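You operate a simulated robot arm through the tools that you are given. There is no shell and no other tool.

The job below is to be done with a simulated robot arm. You get a single attempt, and the scene is never put back.

## Task
File the flash off the peak of the medium shell.
Fine: stand it in the fitting cradle for that, peak to the room; block and shell go back where they were; leave the other shell alone. What is to be rubbed or washed off counts as gone when no trace of it is left.

It is judged by the outcome, as a careful person would: the job done as asked, and still so three seconds after it is handed in. It fails if anything else is knocked over, pushed out of place, dropped, spilled or broken.

## Robot
A 6-joint arm with a two-finger gripper, fixed in place. Base frame: the origin is at the foot of the arm, x ahead of it, y to its left, z up. Units: mm, rad, N and s.
Its first joint turns from -2.897 to 2.897 rad. Payload 2.45 kg.
The TCP is the grasp point between the finger pads, 20 mm short of the fingertips. In the tool frame z runs along the fingers and y along their closing line. The gripper opens to 140 mm. The gripper's body begins 168 mm behind the TCP.
Orientation is that of the tool frame in the base frame, as a unit quaternion [w, x, y, z]. With the fingers straight down and closing along the base's y, the tool's x points along the base's -x, its y along +y and its z along -z.

## Interface
- The arm moves only by the tool move_arm. Its argument "series" is a list of rows, each an object of numbers (a shift or turn left out is 0, a gripper value left out holds the last): "dx", "dy", "dz": the shift along the base's x, y, z in units of 100 mm (1.0 is 100 mm); "ax", "ay", "az": the turn, a rotation vector about the base's x, y, z in units of 120 degrees (1.0 is 120 degrees); "gripper": the gripper command, from -1 (shut) to 1 (fully open), values between in proportion. In form: [{"dx": .., "dy": .., "dz": .., "ax": .., "ay": .., "az": .., "gripper": ..}, ...]. A call has 1 to 20 rows; each row is the pose to reach, as a shift and turn from the pose commanded when the call began. A call with a number of a shift or a turn outside -1 to 1 is refused whole. Each row takes 0.2 s and may step no farther than 50 mm and 0.15 rad from the row before; otherwise, or with a gripper value out of range, the whole call is refused. A pose out of reach is approached as far as the arm can. The call stops where the force on the tool passes 40 N (or 10 N more than at its start, if that is more) or the arm is blocked; 0.2 s more then pass. The fingers move at their own pace (about 45 mm/s each) and stop on an object; they squeeze with about 36 N. The grip force told is the motor's: it shows also when the fingers shut on nothing. Time passes only in rows, and 0.2 s behind the last, so rows that repeat a pose let the fingers close. It gives the time, the measured TCP pose, the force on the tool (base axes), the opening and the grip force at its end, in the units of the frame above (readings bear some noise), with the torque about the TCP (base axes, N m) and any sound that the robot's microphone picked up, and new pictures: "pictures" is both (left out), scene, wrist or none.
- Cameras (640 x 400 px; columns grow to the right, rows downward): "scene" is fixed at [48.9, 649.6, 1526.6]; the picture's right is [-0.33, -0.95, 0.00], its down [-0.46, 0.16, -0.87] and it looks along [0.83, -0.28, -0.49] (base axes); focal length 326 px, centre (320, 200). "wrist" rides on the gripper at [78, 11, -209] in the tool frame; the picture's right is [-0.14, 0.99, 0.00], its down [-0.92, -0.13, -0.37] and it looks along [-0.36, -0.05, 0.93] (tool axes); focal length 280 px, centre (320, 200). There is no depth. A picture from a camera that has moved, and an enlarged one, comes with that camera's place and axes in the base frame and with its lens.
- enlarge(camera, box): a new picture of the part [left, top, right, bottom] of that camera's present view, enlarged. No time passes.
- close_job(): hands the job in; it is judged then, once.

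Nothing tells you positions but the pictures and the camera data. Unless the task says otherwise, let go and move clear before handing in.

The tools are called after ">>>" by a JSON object that holds its "name" and its "arguments". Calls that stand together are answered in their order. move_arm: Moves the arm, as the interface text tells. Its arguments: {"type":"object","properties":{"series":{"type":"array"},"pictures":{"type":"string","enum":["both","scene","wrist","none"]}},"required":["series"]} The other tools are called the same way: enlarge (camera, box) takes an enlarged picture of a part of a camera's view; close_job () hands the job in.

At the start:

```text
time: 0.0
tool_pos: [585.9, 569.1, 1258.7]
tool_rot: [0.0, 0.0, 1.0, 0.0]
force: [0.0, -0.2, -0.5]
ft_torque: [0.03, 0.01, 0.01]
opening: 139.8
gripper_force: 0.2
```

scene: 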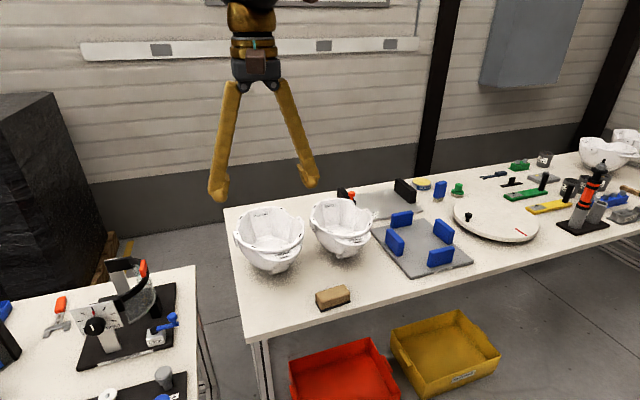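
wrist: 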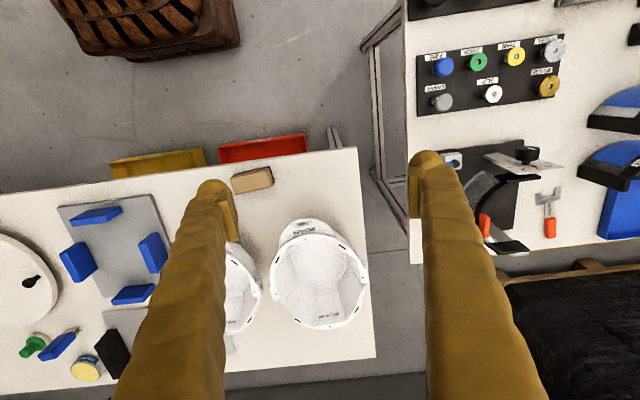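

I see two white helmet shells standing on the table, a plate with four blue pads (possibly the fitting cradle), and a brown sanding block near the front edge. I'll look closer before moving.

>>> {"name": "enlarge", "arguments": {"camera": "scene", "box": [220, 170, 480, 330]}}

>>> {"name": "enlarge", "arguments": {"camera": "scene", "box": [400, 110, 640, 260]}}

>>> {"name": "enlarge", "arguments": {"camera": "scene", "box": [0, 240, 220, 400]}}

>>> {"name": "enlarge", "arguments": {"camera": "wrist", "box": [200, 150, 400, 350]}}

>>> {"name": "enlarge", "arguments": {"camera": "wrist", "box": [0, 150, 240, 400]}}

>>> {"name": "enlarge", "arguments": {"camera": "wrist", "box": [400, 0, 640, 250]}}

```text
2.46 times, centred on (350, 250) of scene
camera zoom: at [48.9, 649.6, 1526.6], right [-0.33, -0.95, 0.0], down [-0.46, 0.16, -0.87], along [0.83, -0.28, -0.49], focal length 804 px, centre (246, 77)
```

zoom: 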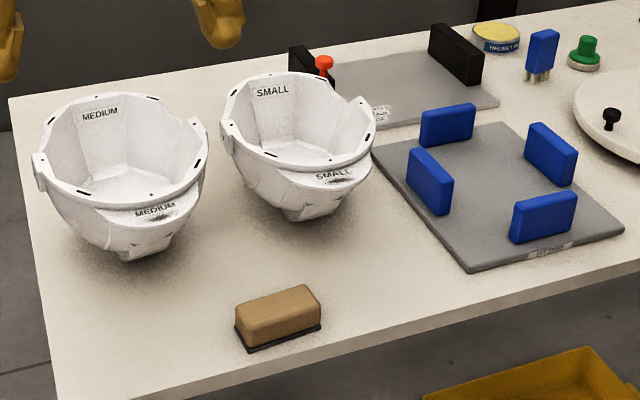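

```text
2.67 times, centred on (520, 185) of scene
camera zoom: at [48.9, 649.6, 1526.6], right [-0.33, -0.95, 0.0], down [-0.46, 0.16, -0.87], along [0.83, -0.28, -0.49], focal length 871 px, centre (-213, 240)
```

zoom: 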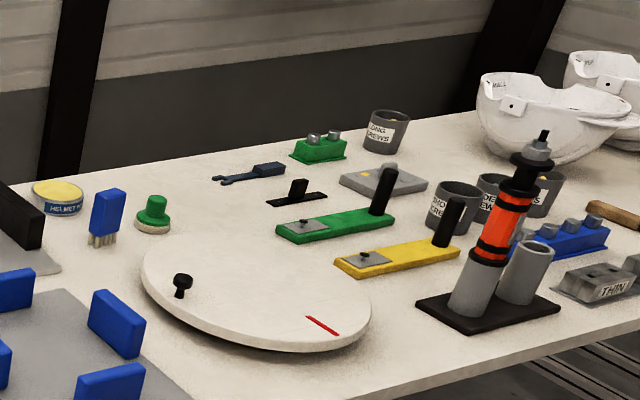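

```text
2.50 times, centred on (110, 320) of scene
camera zoom: at [48.9, 649.6, 1526.6], right [-0.33, -0.95, 0.0], down [-0.46, 0.16, -0.87], along [0.83, -0.28, -0.49], focal length 816 px, centre (845, -100)
```

zoom: 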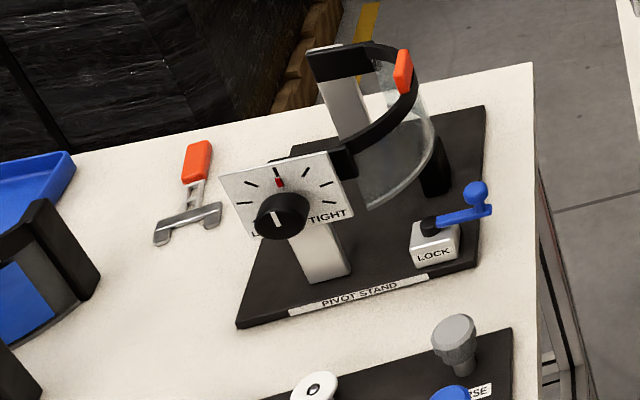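

```text
2.00 times, centred on (300, 250) of wrist
camera zoom: at [507.9, 578.2, 1468.4], right [0.14, 0.99, 0.0], down [0.92, -0.13, 0.37], along [0.36, -0.05, -0.93], focal length 561 px, centre (360, 100)
```

zoom: 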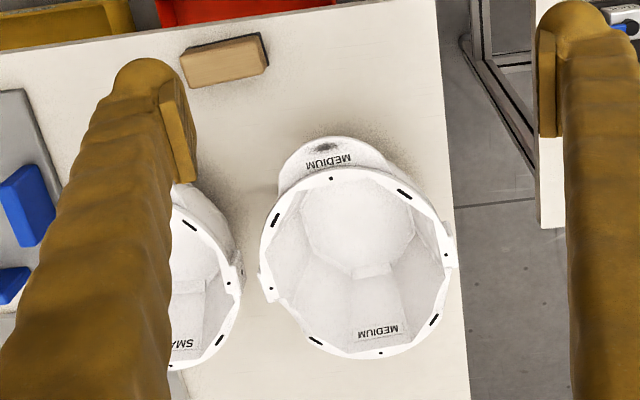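

```text
1.60 times, centred on (120, 275) of wrist
camera zoom: at [507.9, 578.2, 1468.4], right [0.14, 0.99, 0.0], down [0.92, -0.13, 0.37], along [0.36, -0.05, -0.93], focal length 449 px, centre (640, 80)
```

zoom: 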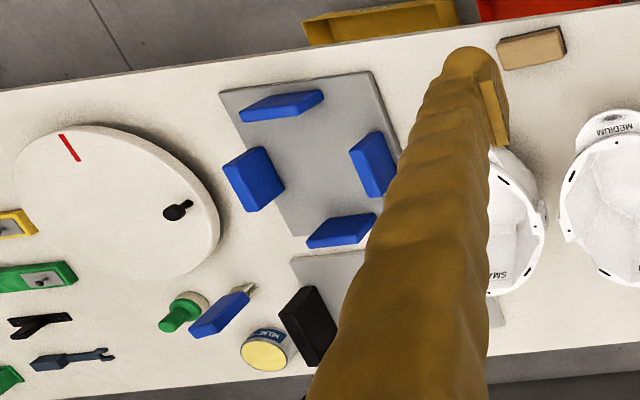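

```text
1.60 times, centred on (520, 125) of wrist
camera zoom: at [507.9, 578.2, 1468.4], right [0.14, 0.99, 0.0], down [0.92, -0.13, 0.37], along [0.36, -0.05, -0.93], focal length 449 px, centre (0, 320)
```

zoom: 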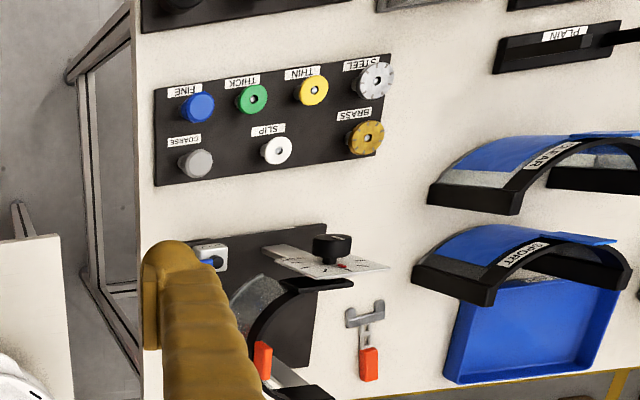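

I take the left shell (labelled MEDIUM) as the workpiece, the tan block as the sanding block. I need the fixtures' labels and the marks on the peak, so I zoom more.

>>> {"name": "enlarge", "arguments": {"camera": "scene", "box": [370, 200, 480, 280]}}

>>> {"name": "enlarge", "arguments": {"camera": "scene", "box": [330, 170, 430, 235]}}

>>> {"name": "enlarge", "arguments": {"camera": "scene", "box": [225, 195, 315, 280]}}

>>> {"name": "enlarge", "arguments": {"camera": "scene", "box": [305, 190, 385, 260]}}

>>> {"name": "enlarge", "arguments": {"camera": "scene", "box": [310, 275, 360, 315]}}

>>> {"name": "enlarge", "arguments": {"camera": "scene", "box": [570, 120, 640, 180]}}

```text
5.00 times, centred on (425, 240) of scene
camera zoom: at [48.9, 649.6, 1526.6], right [-0.33, -0.95, 0.0], down [-0.46, 0.16, -0.87], along [0.83, -0.28, -0.49], focal length 1633 px, centre (-205, 0)
```

zoom: 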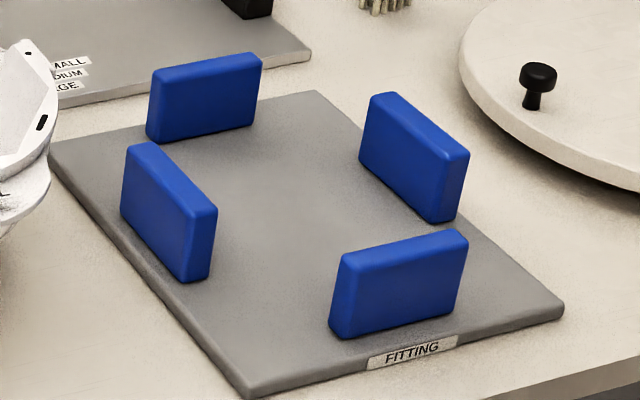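

```text
6.15 times, centred on (380, 202) of scene
camera zoom: at [48.9, 649.6, 1526.6], right [-0.33, -0.95, 0.0], down [-0.46, 0.16, -0.87], along [0.83, -0.28, -0.49], focal length 2009 px, centre (-49, 185)
```

zoom: 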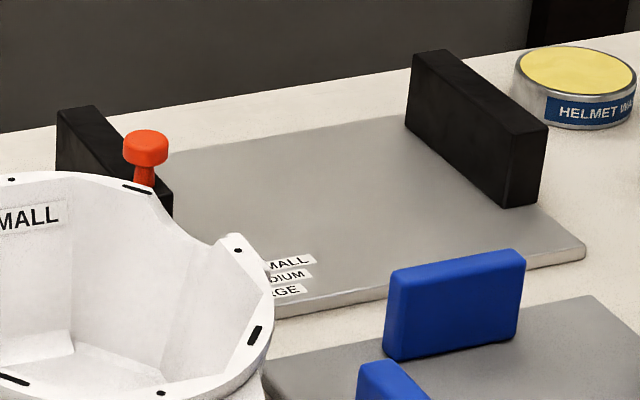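

```text
4.71 times, centred on (270, 238) of scene
camera zoom: at [48.9, 649.6, 1526.6], right [-0.33, -0.95, 0.0], down [-0.46, 0.16, -0.87], along [0.83, -0.28, -0.49], focal length 1537 px, centre (555, 24)
```

zoom: 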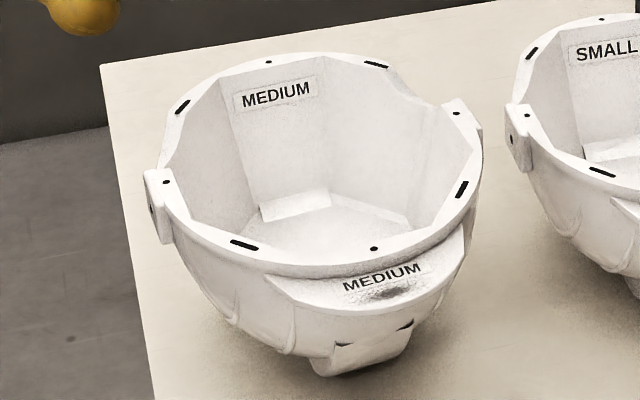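

```text
5.71 times, centred on (345, 225) of scene
camera zoom: at [48.9, 649.6, 1526.6], right [-0.33, -0.95, 0.0], down [-0.46, 0.16, -0.87], along [0.83, -0.28, -0.49], focal length 1866 px, centre (177, 57)
```

zoom: 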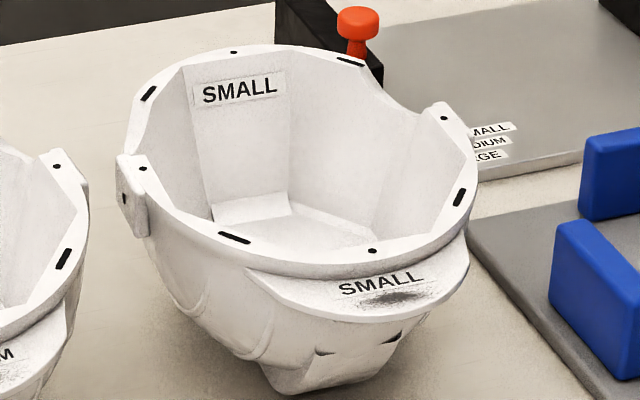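

```text
10.00 times, centred on (335, 295) of scene
camera zoom: at [48.9, 649.6, 1526.6], right [-0.33, -0.95, 0.0], down [-0.46, 0.16, -0.87], along [0.83, -0.28, -0.49], focal length 3265 px, centre (170, -750)
```

zoom: 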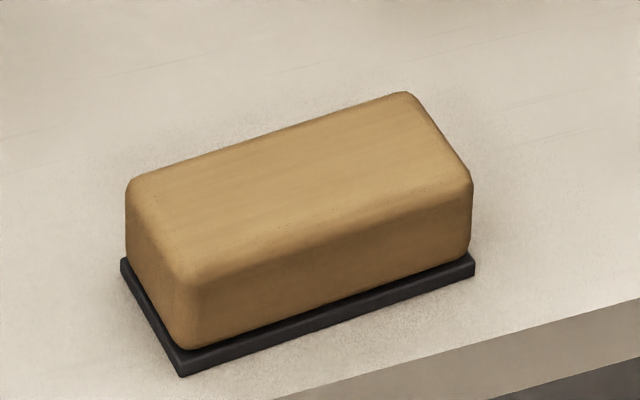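

```text
6.67 times, centred on (605, 150) of scene
camera zoom: at [48.9, 649.6, 1526.6], right [-0.33, -0.95, 0.0], down [-0.46, 0.16, -0.87], along [0.83, -0.28, -0.49], focal length 2177 px, centre (-1580, 533)
```

zoom: 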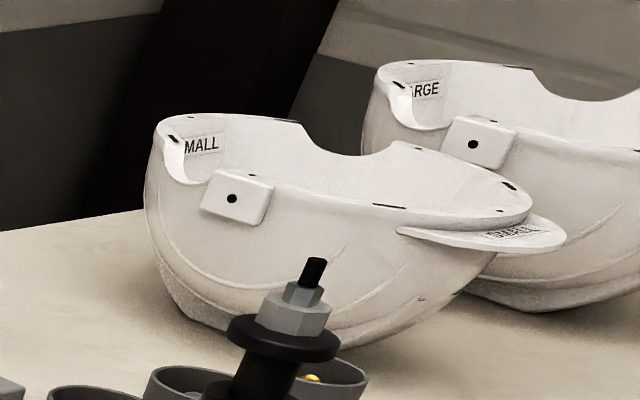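

The MEDIUM shell is crown-down at about (913, 519) with its rim near z 953 and its peak facing -x. The FITTING cradle centre is near (865, -20), the sanding block near (683, 389), and the table top near z 785. I move closer to see the wall shape and where to grip.

>>> {"name": "move_arm", "arguments": {"series": [{"dx": 0.3, "dy": -0.3, "dz": -0.2}, {"dx": 0.6, "dy": -0.6, "dz": -0.4}, {"dx": 0.9, "dy": -0.9, "dz": -0.6}, {"dx": 1.0, "dy": -1.0, "dz": -0.8}]}}

```text
time: 1.0
tool_pos: [687.1, 468.0, 1176.6]
tool_rot: [-0.001, -0.001, 1.0, 0.0]
force: [-0.4, -0.7, -0.3]
ft_torque: [-0.03, 0.01, -0.02]
opening: 139.9
gripper_force: 0.1
camera wrist: at [607.8, 476.9, 1387.0], right [0.14, 0.99, 0.0], down [0.92, -0.13, 0.37], along [0.37, -0.05, -0.93], focal length 280 px, centre (320, 200)
```

scene: 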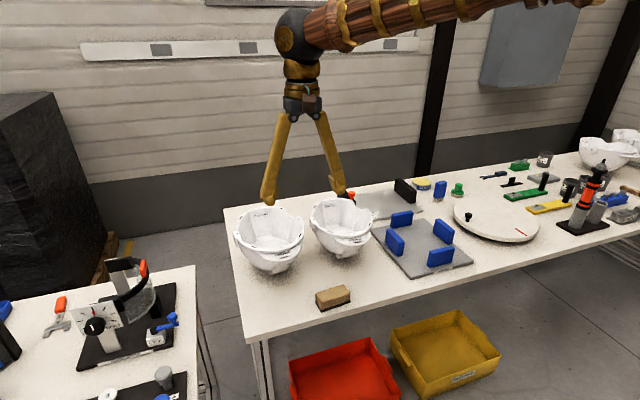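
wrist: 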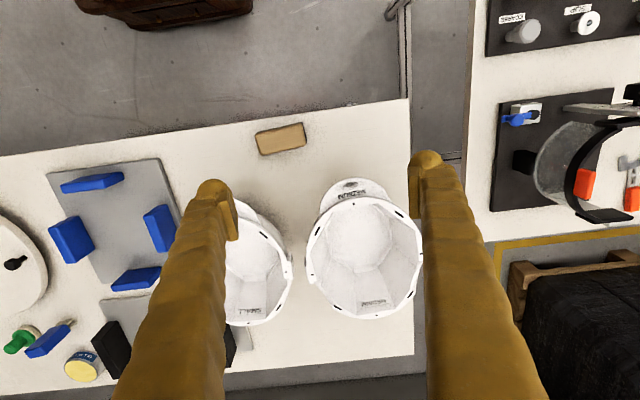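

The arm now hovers nearer the shells; I enlarge the wrist view to study rims, gaps and the flash.

>>> {"name": "enlarge", "arguments": {"camera": "wrist", "box": [290, 170, 430, 330]}}

>>> {"name": "enlarge", "arguments": {"camera": "wrist", "box": [220, 180, 340, 330]}}

>>> {"name": "enlarge", "arguments": {"camera": "wrist", "box": [30, 150, 190, 310]}}

>>> {"name": "enlarge", "arguments": {"camera": "wrist", "box": [240, 100, 320, 170]}}

```text
2.50 times, centred on (360, 250) of wrist
camera zoom: at [607.8, 476.9, 1387.0], right [0.14, 0.99, 0.0], down [0.92, -0.13, 0.37], along [0.37, -0.05, -0.93], focal length 701 px, centre (220, 75)
```

zoom: 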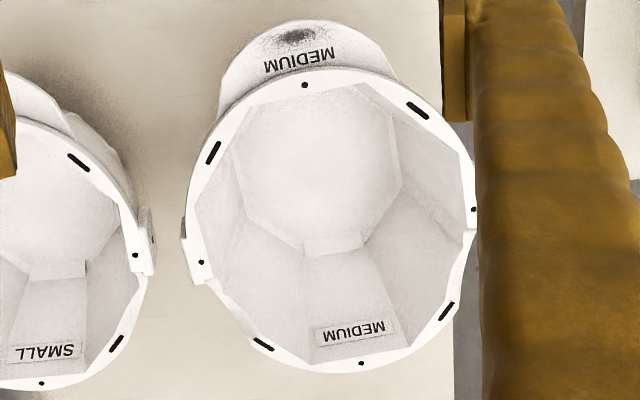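

```text
2.67 times, centred on (280, 255) of wrist
camera zoom: at [607.8, 476.9, 1387.0], right [0.14, 0.99, 0.0], down [0.92, -0.13, 0.37], along [0.37, -0.05, -0.93], focal length 748 px, centre (427, 53)
```

zoom: 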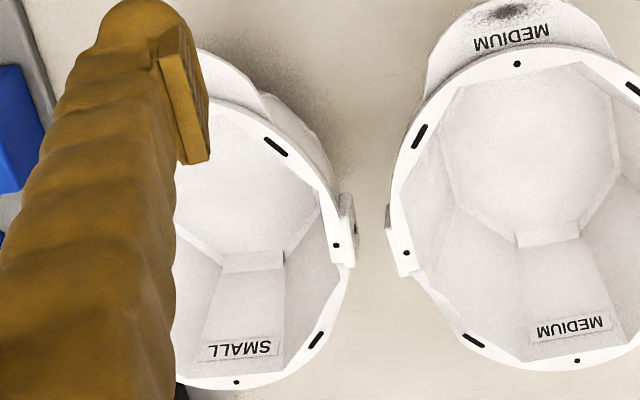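

```text
2.50 times, centred on (110, 230) of wrist
camera zoom: at [607.8, 476.9, 1387.0], right [0.14, 0.99, 0.0], down [0.92, -0.13, 0.37], along [0.37, -0.05, -0.93], focal length 701 px, centre (845, 125)
```

zoom: 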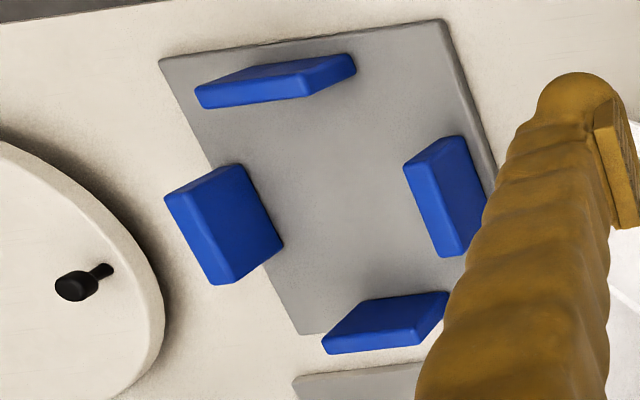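

```text
5.71 times, centred on (280, 135) of wrist
camera zoom: at [607.8, 476.9, 1387.0], right [0.14, 0.99, 0.0], down [0.92, -0.13, 0.37], along [0.37, -0.05, -0.93], focal length 1602 px, centre (549, 571)
```

zoom: 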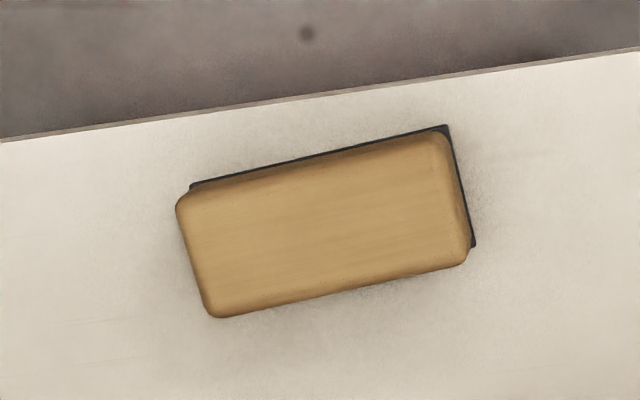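

The medium shell's rim is a flange with slots, side blocks at mid-length and the flash smudge on the peak beyond the MEDIUM label. I tilt the hand to see the shell's side profile from the front before choosing a grip.

>>> {"name": "move_arm", "arguments": {"series": [{"dx": -0.1, "dz": -0.25, "ay": -0.07}, {"dx": -0.2, "dz": -0.5, "ay": -0.14}, {"dx": -0.3, "dz": -0.75, "ay": -0.21}, {"dx": -0.35, "dz": -1.0, "ay": -0.28}, {"dx": -0.4, "dz": -1.0, "ay": -0.35}, {"dx": -0.4, "dz": -1.0, "ay": -0.42}]}}

```text
time: 2.4
tool_pos: [656.4, 459.9, 1063.5]
tool_rot: [0.421, 0.004, 0.907, -0.01]
force: [1.1, 0.1, 0.6]
ft_torque: [0.0, -0.04, -0.05]
opening: 140.2
gripper_force: 0.1
camera wrist: at [446.3, 473.8, 1140.1], right [0.1, 0.99, 0.09], down [0.31, -0.12, 0.94], along [0.94, -0.07, -0.32], focal length 280 px, centre (320, 200)
```

scene: 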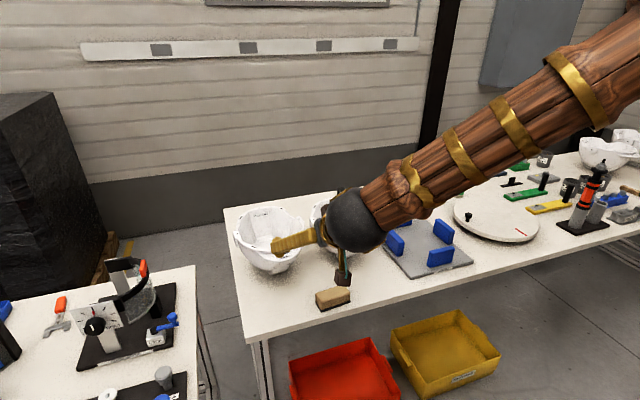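
wrist: 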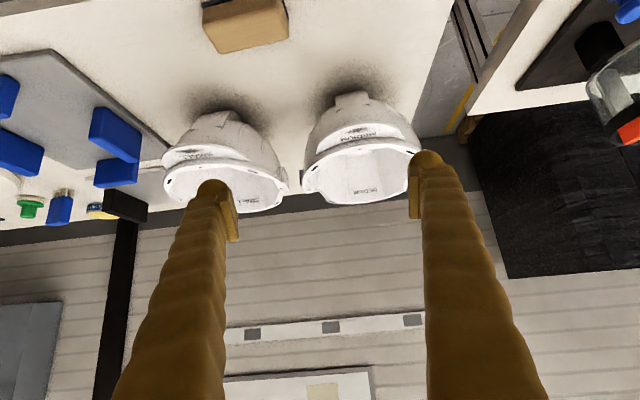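

The view is upside-down now (image down is world up) but shows the shells' front profiles. I enlarge them.

>>> {"name": "enlarge", "arguments": {"camera": "wrist", "box": [290, 80, 430, 215]}}

>>> {"name": "enlarge", "arguments": {"camera": "wrist", "box": [150, 90, 310, 220]}}

>>> {"name": "enlarge", "arguments": {"camera": "wrist", "box": [180, 0, 310, 70]}}

```text
2.96 times, centred on (360, 148) of wrist
camera zoom: at [446.3, 473.8, 1140.1], right [0.1, 0.99, 0.09], down [0.31, -0.12, 0.94], along [0.94, -0.07, -0.32], focal length 831 px, centre (202, 356)
```

zoom: 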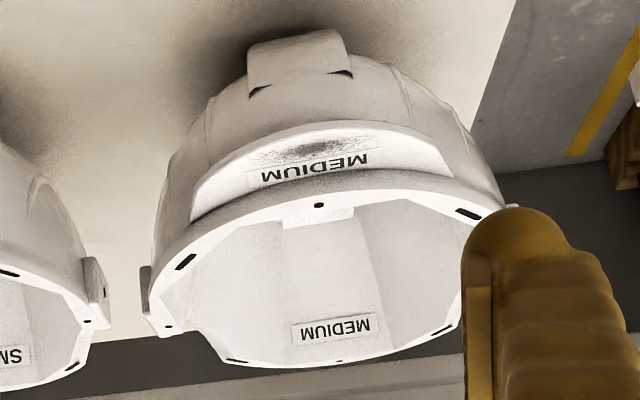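

```text
3.08 times, centred on (230, 155) of wrist
camera zoom: at [446.3, 473.8, 1140.1], right [0.1, 0.99, 0.09], down [0.31, -0.12, 0.94], along [0.94, -0.07, -0.32], focal length 863 px, centre (597, 338)
```

zoom: 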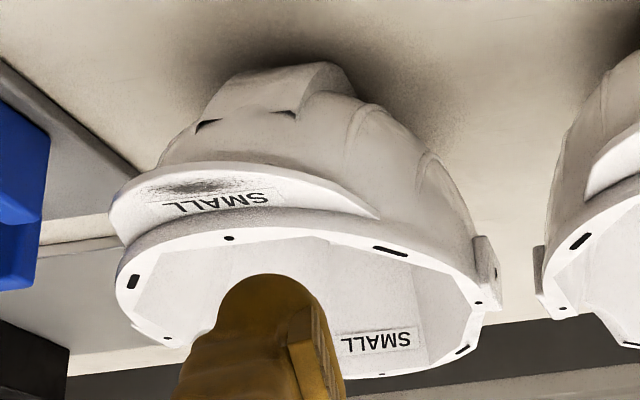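

```text
4.92 times, centred on (245, 35) of wrist
camera zoom: at [446.3, 473.8, 1140.1], right [0.1, 0.99, 0.09], down [0.31, -0.12, 0.94], along [0.94, -0.07, -0.32], focal length 1380 px, centre (689, 1012)
```

zoom: 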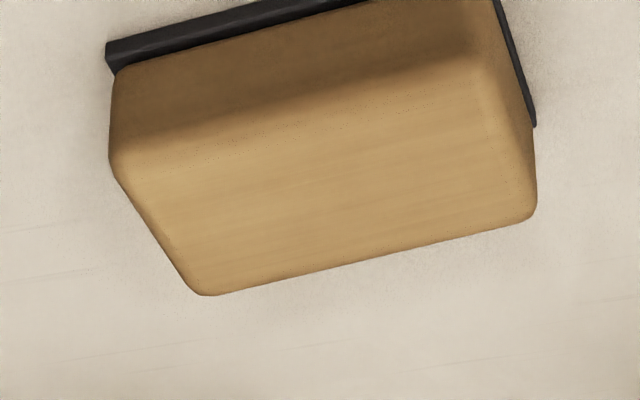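

The outer wall near the rim is steep (about 10°), and the spot just in front of the right-hand side block looks good for pinching the rim. I straighten the hand and look down on that spot.

>>> {"name": "move_arm", "arguments": {"series": [{"dz": 0.1, "ay": 0.07}, {"dx": 0.2, "dz": 0.2, "ay": 0.14}, {"dx": 0.4, "dz": 0.3, "ay": 0.21}, {"dx": 0.6, "dz": 0.4, "ay": 0.28}, {"dx": 0.8, "dz": 0.4, "ay": 0.35}, {"dx": 1.0, "dz": 0.4, "ay": 0.42}, {"dx": 1.0, "dz": 0.4, "ay": 0.42}]}}

```text
time: 4.0
tool_pos: [746.3, 470.7, 1120.3]
tool_rot: [0.0, -0.001, 1.0, 0.001]
force: [1.0, 0.7, 0.8]
ft_torque: [-0.03, 0.02, -0.03]
opening: 139.9
gripper_force: 0.1
camera wrist: at [667.6, 478.7, 1328.7], right [0.14, 0.99, 0.0], down [0.92, -0.13, 0.37], along [0.36, -0.05, -0.93], focal length 280 px, centre (320, 200)
```

scene: 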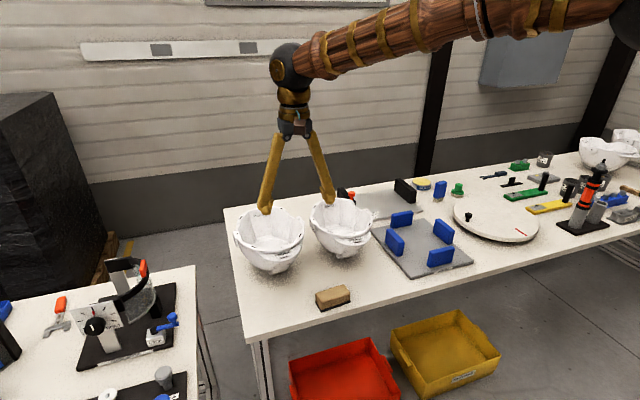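
wrist: 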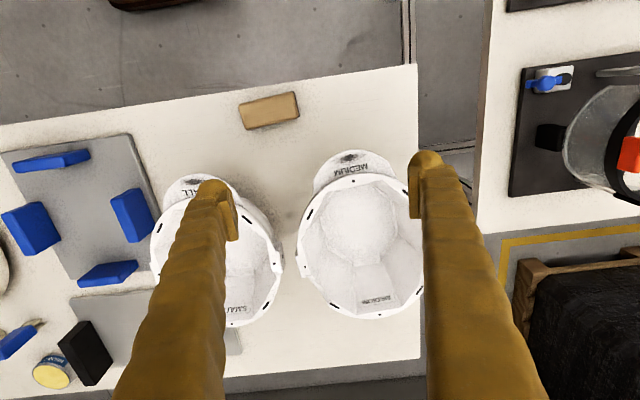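

Now moving over the intended grip spot, still well above the rims.

>>> {"name": "move_arm", "arguments": {"series": [{"dx": 0.33, "dy": -0.13, "dz": -0.1}, {"dx": 0.66, "dy": -0.26, "dz": -0.2}, {"dx": 1.0, "dy": -0.4, "dz": -0.3}, {"dx": 1.0, "dy": -0.4, "dz": -0.4}, {"dx": 1.0, "dy": -0.4, "dz": -0.4}]}}

```text
time: 5.2
tool_pos: [846.1, 429.1, 1078.5]
tool_rot: [0.0, 0.0, 1.0, 0.0]
force: [0.2, 1.2, 0.3]
ft_torque: [0.01, -0.01, 0.0]
opening: 140.1
gripper_force: 0.1
camera wrist: at [767.3, 439.2, 1289.1], right [0.14, 0.99, 0.0], down [0.92, -0.13, 0.37], along [0.36, -0.05, -0.93], focal length 280 px, centre (320, 200)
```

scene: 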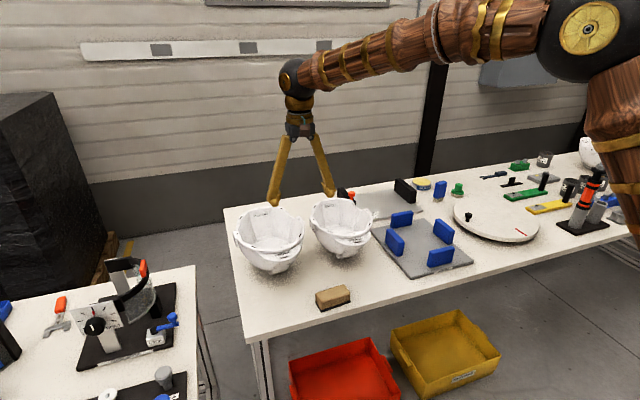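
wrist: 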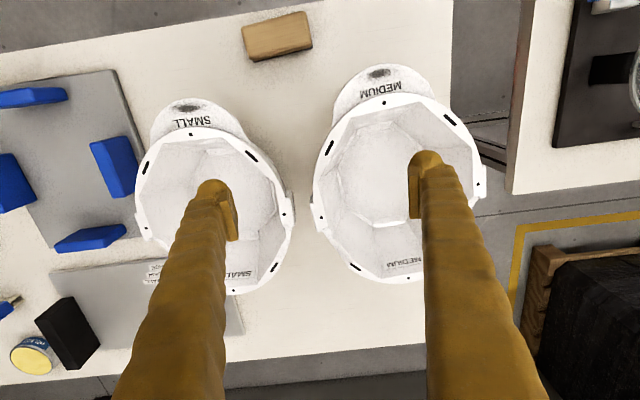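

>>> {"name": "enlarge", "arguments": {"camera": "wrist", "box": [300, 80, 420, 200]}}

>>> {"name": "enlarge", "arguments": {"camera": "wrist", "box": [260, 130, 380, 230]}}

>>> {"name": "enlarge", "arguments": {"camera": "wrist", "box": [330, 55, 440, 125]}}

>>> {"name": "enlarge", "arguments": {"camera": "wrist", "box": [0, 60, 160, 270]}}

```text
3.33 times, centred on (360, 140) of wrist
camera zoom: at [767.3, 439.2, 1289.1], right [0.14, 0.99, 0.0], down [0.92, -0.13, 0.37], along [0.36, -0.05, -0.93], focal length 935 px, centre (187, 400)
```

zoom: 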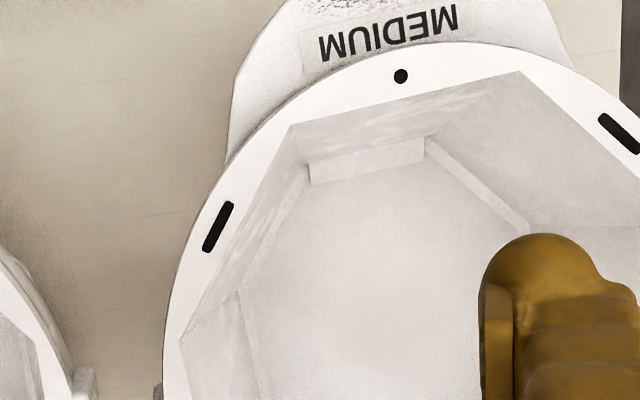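

```text
4.00 times, centred on (320, 180) of wrist
camera zoom: at [767.3, 439.2, 1289.1], right [0.14, 0.99, 0.0], down [0.92, -0.13, 0.37], along [0.36, -0.05, -0.93], focal length 1122 px, centre (320, 280)
```

zoom: 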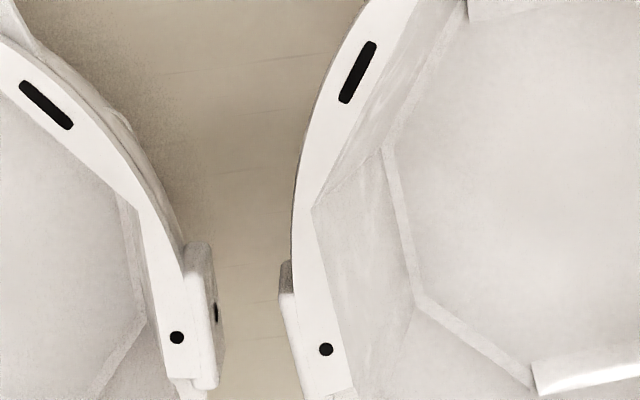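

```text
5.71 times, centred on (385, 90) of wrist
camera zoom: at [767.3, 439.2, 1289.1], right [0.14, 0.99, 0.0], down [0.92, -0.13, 0.37], along [0.36, -0.05, -0.93], focal length 1602 px, centre (-51, 829)
```

zoom: 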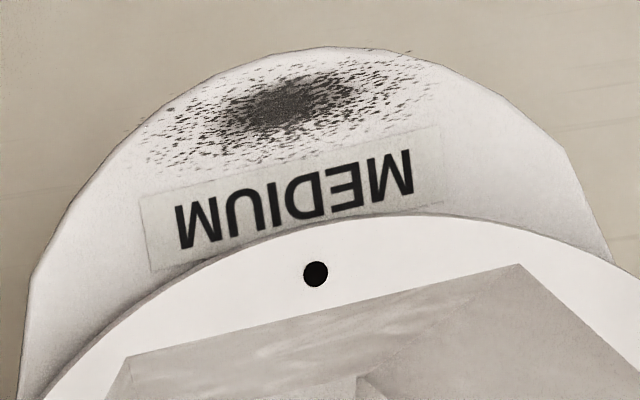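

```text
1.90 times, centred on (80, 165) of wrist
camera zoom: at [767.3, 439.2, 1289.1], right [0.14, 0.99, 0.0], down [0.92, -0.13, 0.37], along [0.36, -0.05, -0.93], focal length 534 px, centre (777, 267)
```

zoom: 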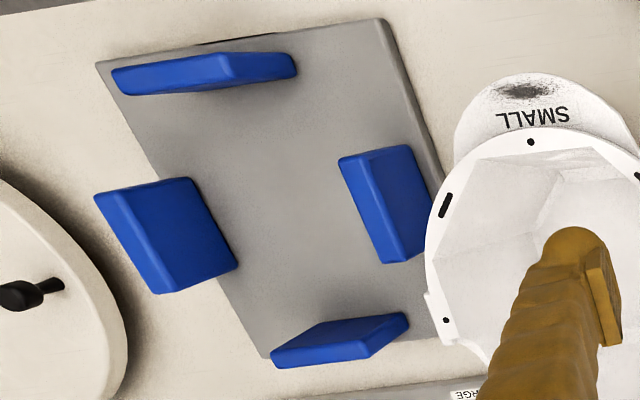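

Now I understand the shell: the inside is octagonal, its walls lean in about 15°, and the right-front facet with the slot near (842, 435) is a flat wall about 15 mm thick, within reach and clear of the peak and the small shell. I pre-align the hand (yaw -34°, tilted 12° along the wall) above that spot with a narrowed opening.

>>> {"name": "move_arm", "arguments": {"series": [{"dx": -0.02, "dy": -0.012, "dz": -0.08, "ax": 0.0162, "ay": -0.005, "az": -0.0475, "gripper": -0.2}, {"dx": -0.04, "dy": -0.024, "dz": -0.17, "ax": 0.0323, "ay": -0.01, "az": -0.095, "gripper": -0.2}, {"dx": -0.06, "dy": -0.036, "dz": -0.26, "ax": 0.0485, "ay": -0.015, "az": -0.1424, "gripper": -0.2}, {"dx": -0.08, "dy": -0.048, "dz": -0.35, "ax": 0.0647, "ay": -0.02, "az": -0.19, "gripper": -0.2}, {"dx": -0.1, "dy": -0.06, "dz": -0.44, "ax": 0.0808, "ay": -0.025, "az": -0.2374, "gripper": -0.2}, {"dx": -0.123, "dy": -0.073, "dz": -0.524, "ax": 0.097, "ay": -0.0299, "az": -0.2849, "gripper": -0.2}, {"dx": -0.123, "dy": -0.073, "dz": -0.524, "ax": 0.097, "ay": -0.0299, "az": -0.2849, "gripper": -0.2}]}}

```text
time: 6.8
tool_pos: [834.2, 421.1, 1026.3]
tool_rot: [0.031, 0.292, 0.951, 0.1]
force: [0.2, 0.2, 0.2]
ft_torque: [-0.02, -0.01, 0.0]
opening: 55.9
gripper_force: 0.0
camera wrist: at [750.9, 437.3, 1233.9], right [0.66, 0.72, 0.21], down [0.65, -0.69, 0.33], along [0.38, -0.09, -0.92], focal length 280 px, centre (320, 200)
```

scene: 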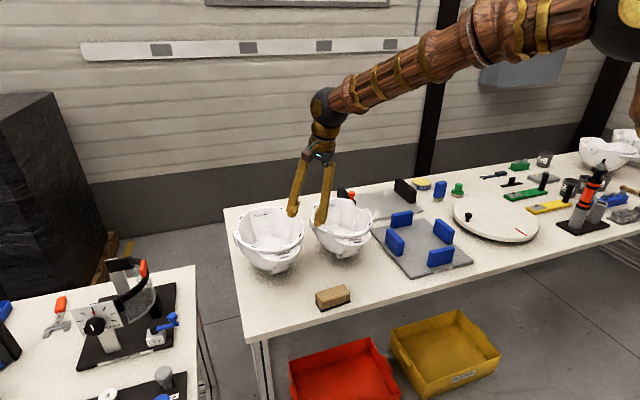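
wrist: 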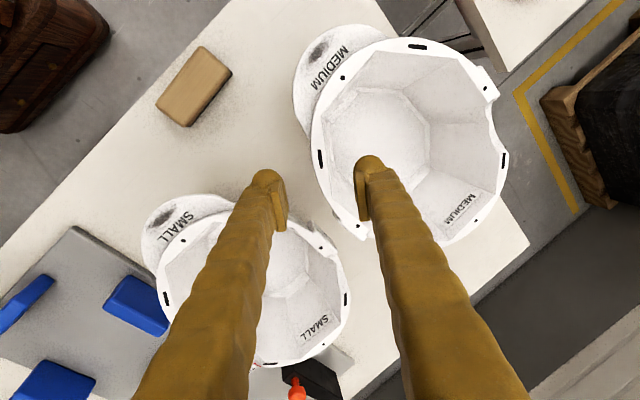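

The hand is aligned; the slot in the rim lies right in line with the tool axis. I check the alignment in an enlarged view.

>>> {"name": "enlarge", "arguments": {"camera": "wrist", "box": [250, 110, 390, 250]}}

>>> {"name": "enlarge", "arguments": {"camera": "scene", "box": [225, 150, 385, 280]}}

```text
2.86 times, centred on (320, 180) of wrist
camera zoom: at [750.9, 437.3, 1233.9], right [0.66, 0.72, 0.21], down [0.65, -0.69, 0.33], along [0.38, -0.09, -0.92], focal length 801 px, centre (320, 257)
```

zoom: 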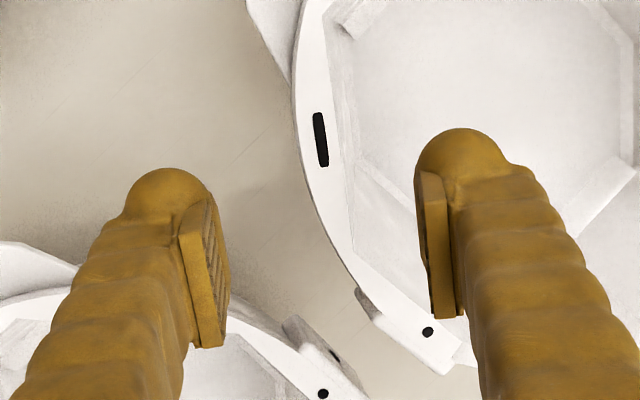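

```text
3.08 times, centred on (305, 215) of scene
camera zoom: at [48.9, 649.6, 1526.6], right [-0.33, -0.95, 0.0], down [-0.46, 0.16, -0.87], along [0.83, -0.28, -0.49], focal length 1005 px, centre (366, 154)
```

zoom: 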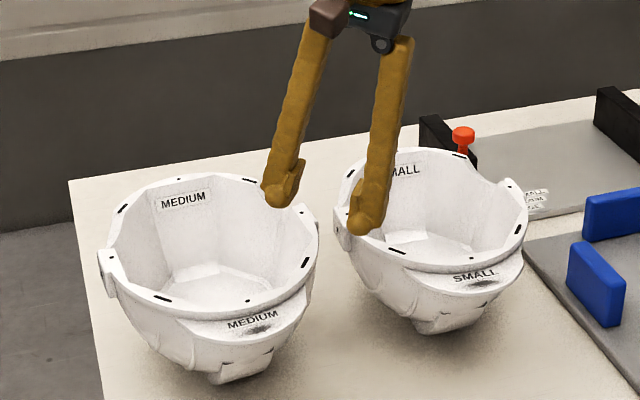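

Alignment is good within about 1.5 mm, which I correct. I descend 50 mm along the tool axis and check again before the fingers straddle the rim.

>>> {"name": "move_arm", "arguments": {"series": [{"dx": 0.03, "dy": 0.04, "dz": -0.2, "gripper": -0.2}, {"dx": 0.05, "dy": 0.07, "dz": -0.35, "gripper": -0.2}, {"dx": 0.067, "dy": 0.097, "dz": -0.486, "gripper": -0.2}, {"dx": 0.067, "dy": 0.097, "dz": -0.486, "gripper": -0.2}], "pictures": "wrist"}}

>>> {"name": "enlarge", "arguments": {"camera": "wrist", "box": [240, 100, 400, 260]}}

>>> {"name": "enlarge", "arguments": {"camera": "scene", "box": [225, 150, 385, 280]}}

```text
time: 7.8
tool_pos: [841.7, 431.1, 977.6]
tool_rot: [0.031, 0.293, 0.95, 0.1]
force: [-0.7, 0.0, 0.1]
ft_torque: [-0.02, 0.0, 0.0]
opening: 55.9
gripper_force: 0.0
camera wrist: at [757.3, 446.2, 1184.2], right [0.66, 0.72, 0.21], down [0.65, -0.69, 0.33], along [0.38, -0.09, -0.92], focal length 280 px, centre (320, 200)
```

wrist: 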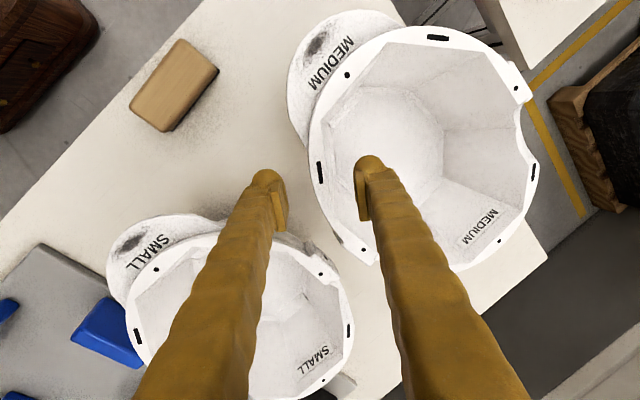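

```text
2.50 times, centred on (320, 180) of wrist
camera zoom: at [757.3, 446.2, 1184.2], right [0.66, 0.72, 0.21], down [0.65, -0.69, 0.33], along [0.38, -0.09, -0.92], focal length 701 px, centre (320, 250)
```

zoom: 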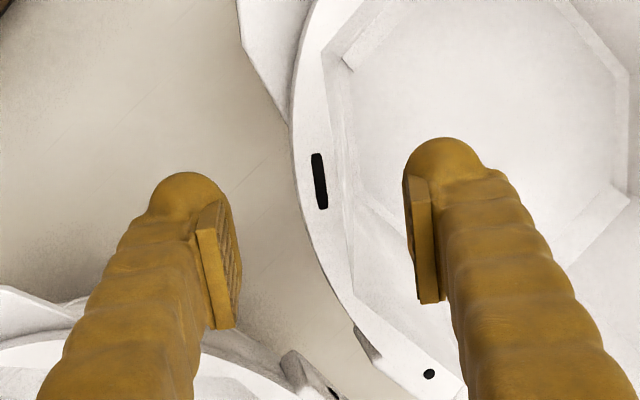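

```text
3.08 times, centred on (305, 215) of scene
camera zoom: at [48.9, 649.6, 1526.6], right [-0.33, -0.95, 0.0], down [-0.46, 0.16, -0.87], along [0.83, -0.28, -0.49], focal length 1005 px, centre (366, 154)
```

zoom: 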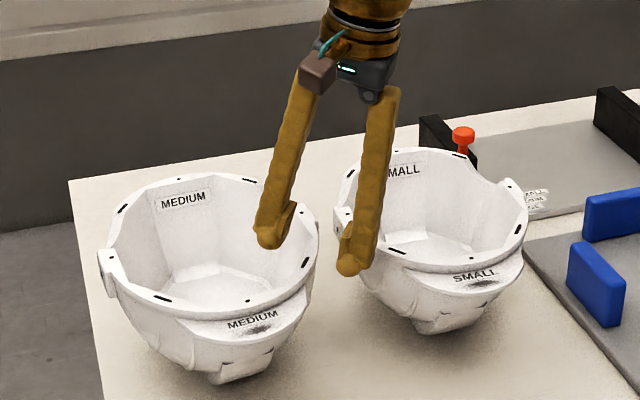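

The wall is centred between the fingers. I descend the last 50 mm so the pads straddle the wall, still open.

>>> {"name": "move_arm", "arguments": {"series": [{"dx": 0.015, "dy": 0.02, "dz": -0.12, "gripper": -0.2}, {"dx": 0.03, "dy": 0.044, "dz": -0.25, "gripper": -0.2}, {"dx": 0.046, "dy": 0.067, "dz": -0.37, "gripper": -0.2}, {"dx": 0.062, "dy": 0.09, "dz": -0.489, "gripper": -0.2}, {"dx": 0.062, "dy": 0.09, "dz": -0.489, "gripper": -0.2}]}}

>>> {"name": "enlarge", "arguments": {"camera": "wrist", "box": [240, 100, 400, 260]}}

>>> {"name": "enlarge", "arguments": {"camera": "scene", "box": [225, 180, 385, 280]}}

```text
time: 9.0
tool_pos: [846.6, 441.6, 929.8]
tool_rot: [0.031, 0.294, 0.95, 0.1]
force: [-0.6, -0.1, 0.6]
ft_torque: [0.01, 0.03, 0.04]
opening: 55.9
gripper_force: 0.1
camera wrist: at [763.2, 456.3, 1136.5], right [0.66, 0.72, 0.21], down [0.65, -0.69, 0.33], along [0.38, -0.09, -0.92], focal length 280 px, centre (320, 200)
```

scene: 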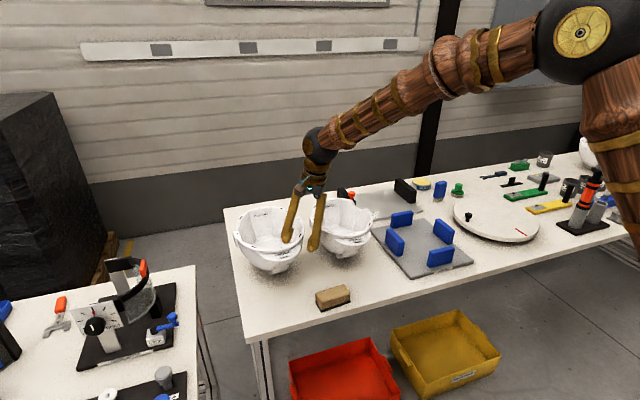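
wrist: 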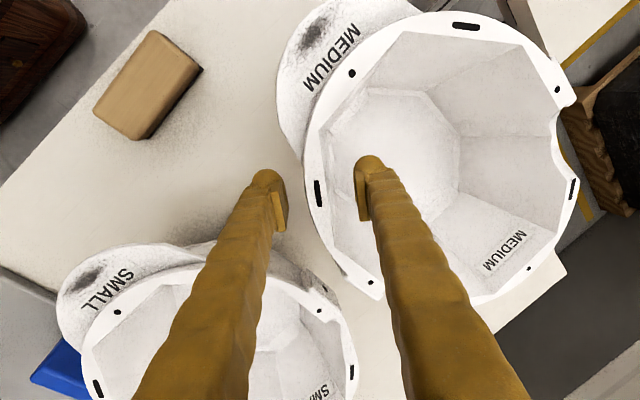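

```text
2.50 times, centred on (320, 180) of wrist
camera zoom: at [763.2, 456.3, 1136.5], right [0.66, 0.72, 0.21], down [0.65, -0.69, 0.33], along [0.38, -0.09, -0.92], focal length 701 px, centre (320, 250)
```

zoom: 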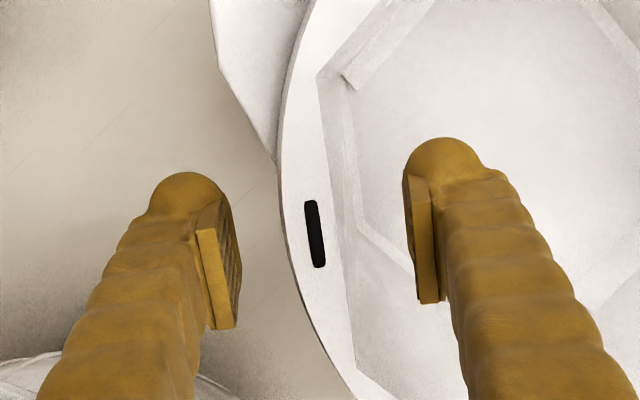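

```text
4.00 times, centred on (305, 230) of scene
camera zoom: at [48.9, 649.6, 1526.6], right [-0.33, -0.95, 0.0], down [-0.46, 0.16, -0.87], along [0.83, -0.28, -0.49], focal length 1306 px, centre (380, 80)
```

zoom: 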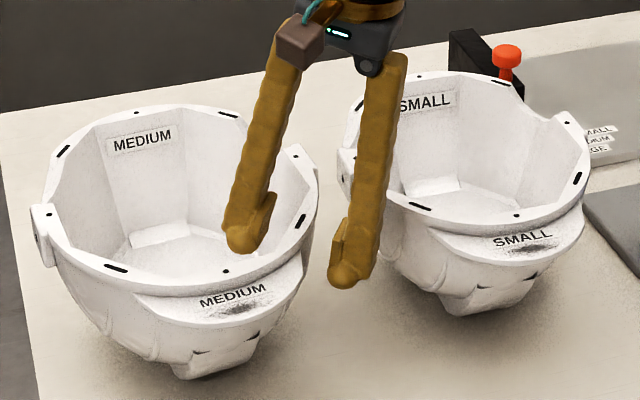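

Fingers straddle the wall with the slot centred. I close the gripper.

>>> {"name": "move_arm", "arguments": {"series": [{"gripper": -1}, {"gripper": -1}, {"gripper": -1}, {"gripper": -1}, {"gripper": -1}, {"gripper": -1}]}}

>>> {"name": "enlarge", "arguments": {"camera": "wrist", "box": [240, 100, 400, 260]}}

>>> {"name": "enlarge", "arguments": {"camera": "scene", "box": [225, 180, 385, 280]}}

```text
time: 10.4
tool_pos: [847.7, 441.1, 930.4]
tool_rot: [0.03, 0.294, 0.95, 0.099]
force: [-0.6, 0.9, -0.1]
ft_torque: [0.07, 0.03, 0.16]
opening: 17.5
gripper_force: 35.9
camera wrist: at [763.2, 456.2, 1136.6], right [0.66, 0.72, 0.21], down [0.65, -0.69, 0.33], along [0.38, -0.09, -0.92], focal length 280 px, centre (320, 200)
```

scene: 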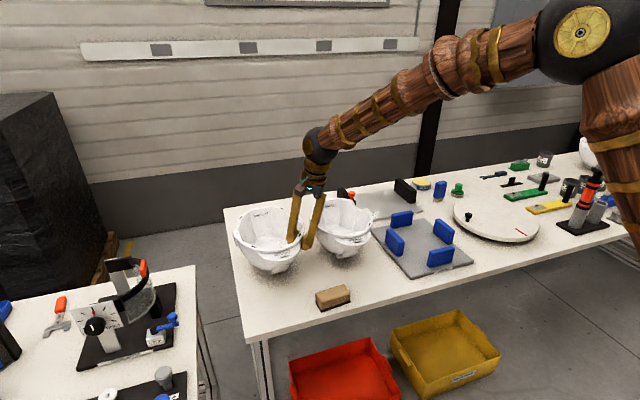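
wrist: 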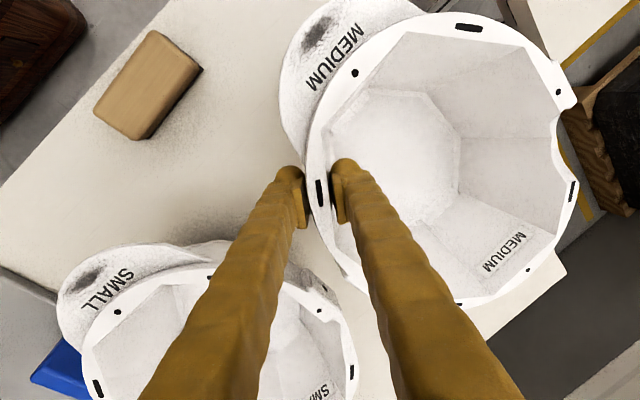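

```text
2.50 times, centred on (320, 180) of wrist
camera zoom: at [763.2, 456.2, 1136.6], right [0.66, 0.72, 0.21], down [0.65, -0.69, 0.33], along [0.38, -0.09, -0.92], focal length 701 px, centre (320, 250)
```

zoom: 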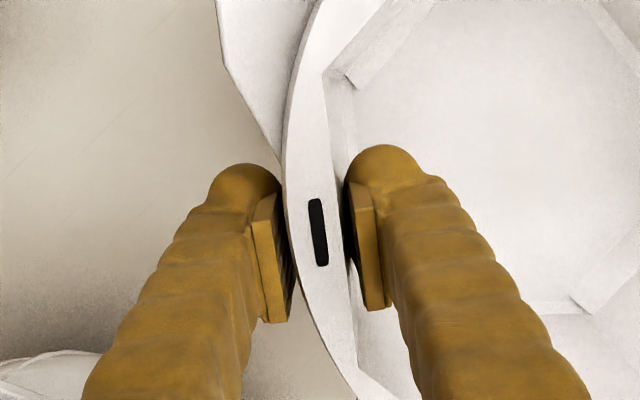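

```text
4.00 times, centred on (305, 230) of scene
camera zoom: at [48.9, 649.6, 1526.6], right [-0.33, -0.95, 0.0], down [-0.46, 0.16, -0.87], along [0.83, -0.28, -0.49], focal length 1306 px, centre (380, 80)
```

zoom: 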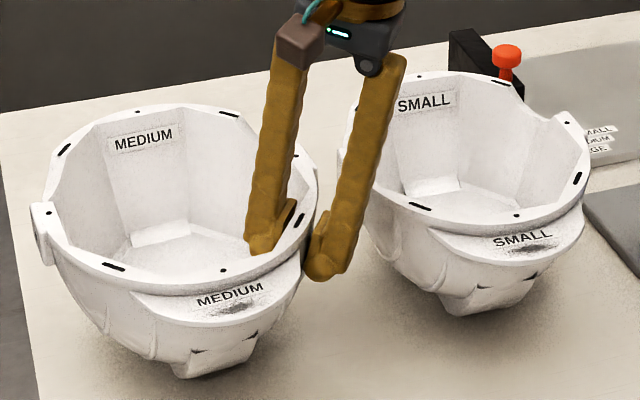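

The wall is held (opening 17.5 mm, grip 36 N) and the shell barely moved. I lift slowly a little and check weight and tilt.

>>> {"name": "move_arm", "arguments": {"series": [{"dz": 0.03, "gripper": -1}, {"dz": 0.06, "gripper": -1}, {"dz": 0.1, "gripper": -1}, {"dz": 0.15, "gripper": -1}, {"dz": 0.2, "gripper": -1}, {"dz": 0.2, "gripper": -1}, {"dz": 0.2, "gripper": -1}]}}

>>> {"name": "enlarge", "arguments": {"camera": "scene", "box": [225, 180, 385, 280]}}

```text
time: 12.0
tool_pos: [847.2, 440.1, 948.7]
tool_rot: [0.03, 0.294, 0.95, 0.101]
force: [-0.7, 0.7, -3.2]
ft_torque: [-0.27, 0.23, -0.02]
opening: 17.7
gripper_force: 35.4
camera wrist: at [763.2, 456.3, 1156.5], right [0.66, 0.72, 0.21], down [0.65, -0.69, 0.33], along [0.38, -0.09, -0.92], focal length 280 px, centre (320, 200)
```

scene: 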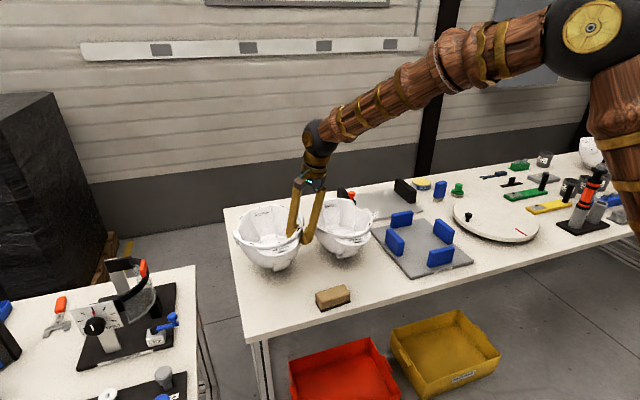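
wrist: 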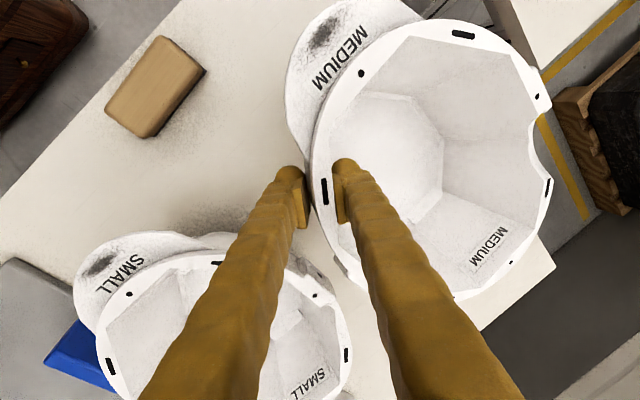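

```text
4.00 times, centred on (305, 230) of scene
camera zoom: at [48.9, 649.6, 1526.6], right [-0.33, -0.95, 0.0], down [-0.46, 0.16, -0.87], along [0.83, -0.28, -0.49], focal length 1306 px, centre (380, 80)
```

zoom: 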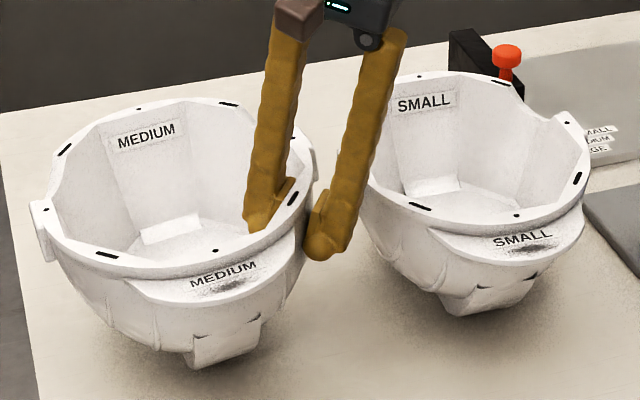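

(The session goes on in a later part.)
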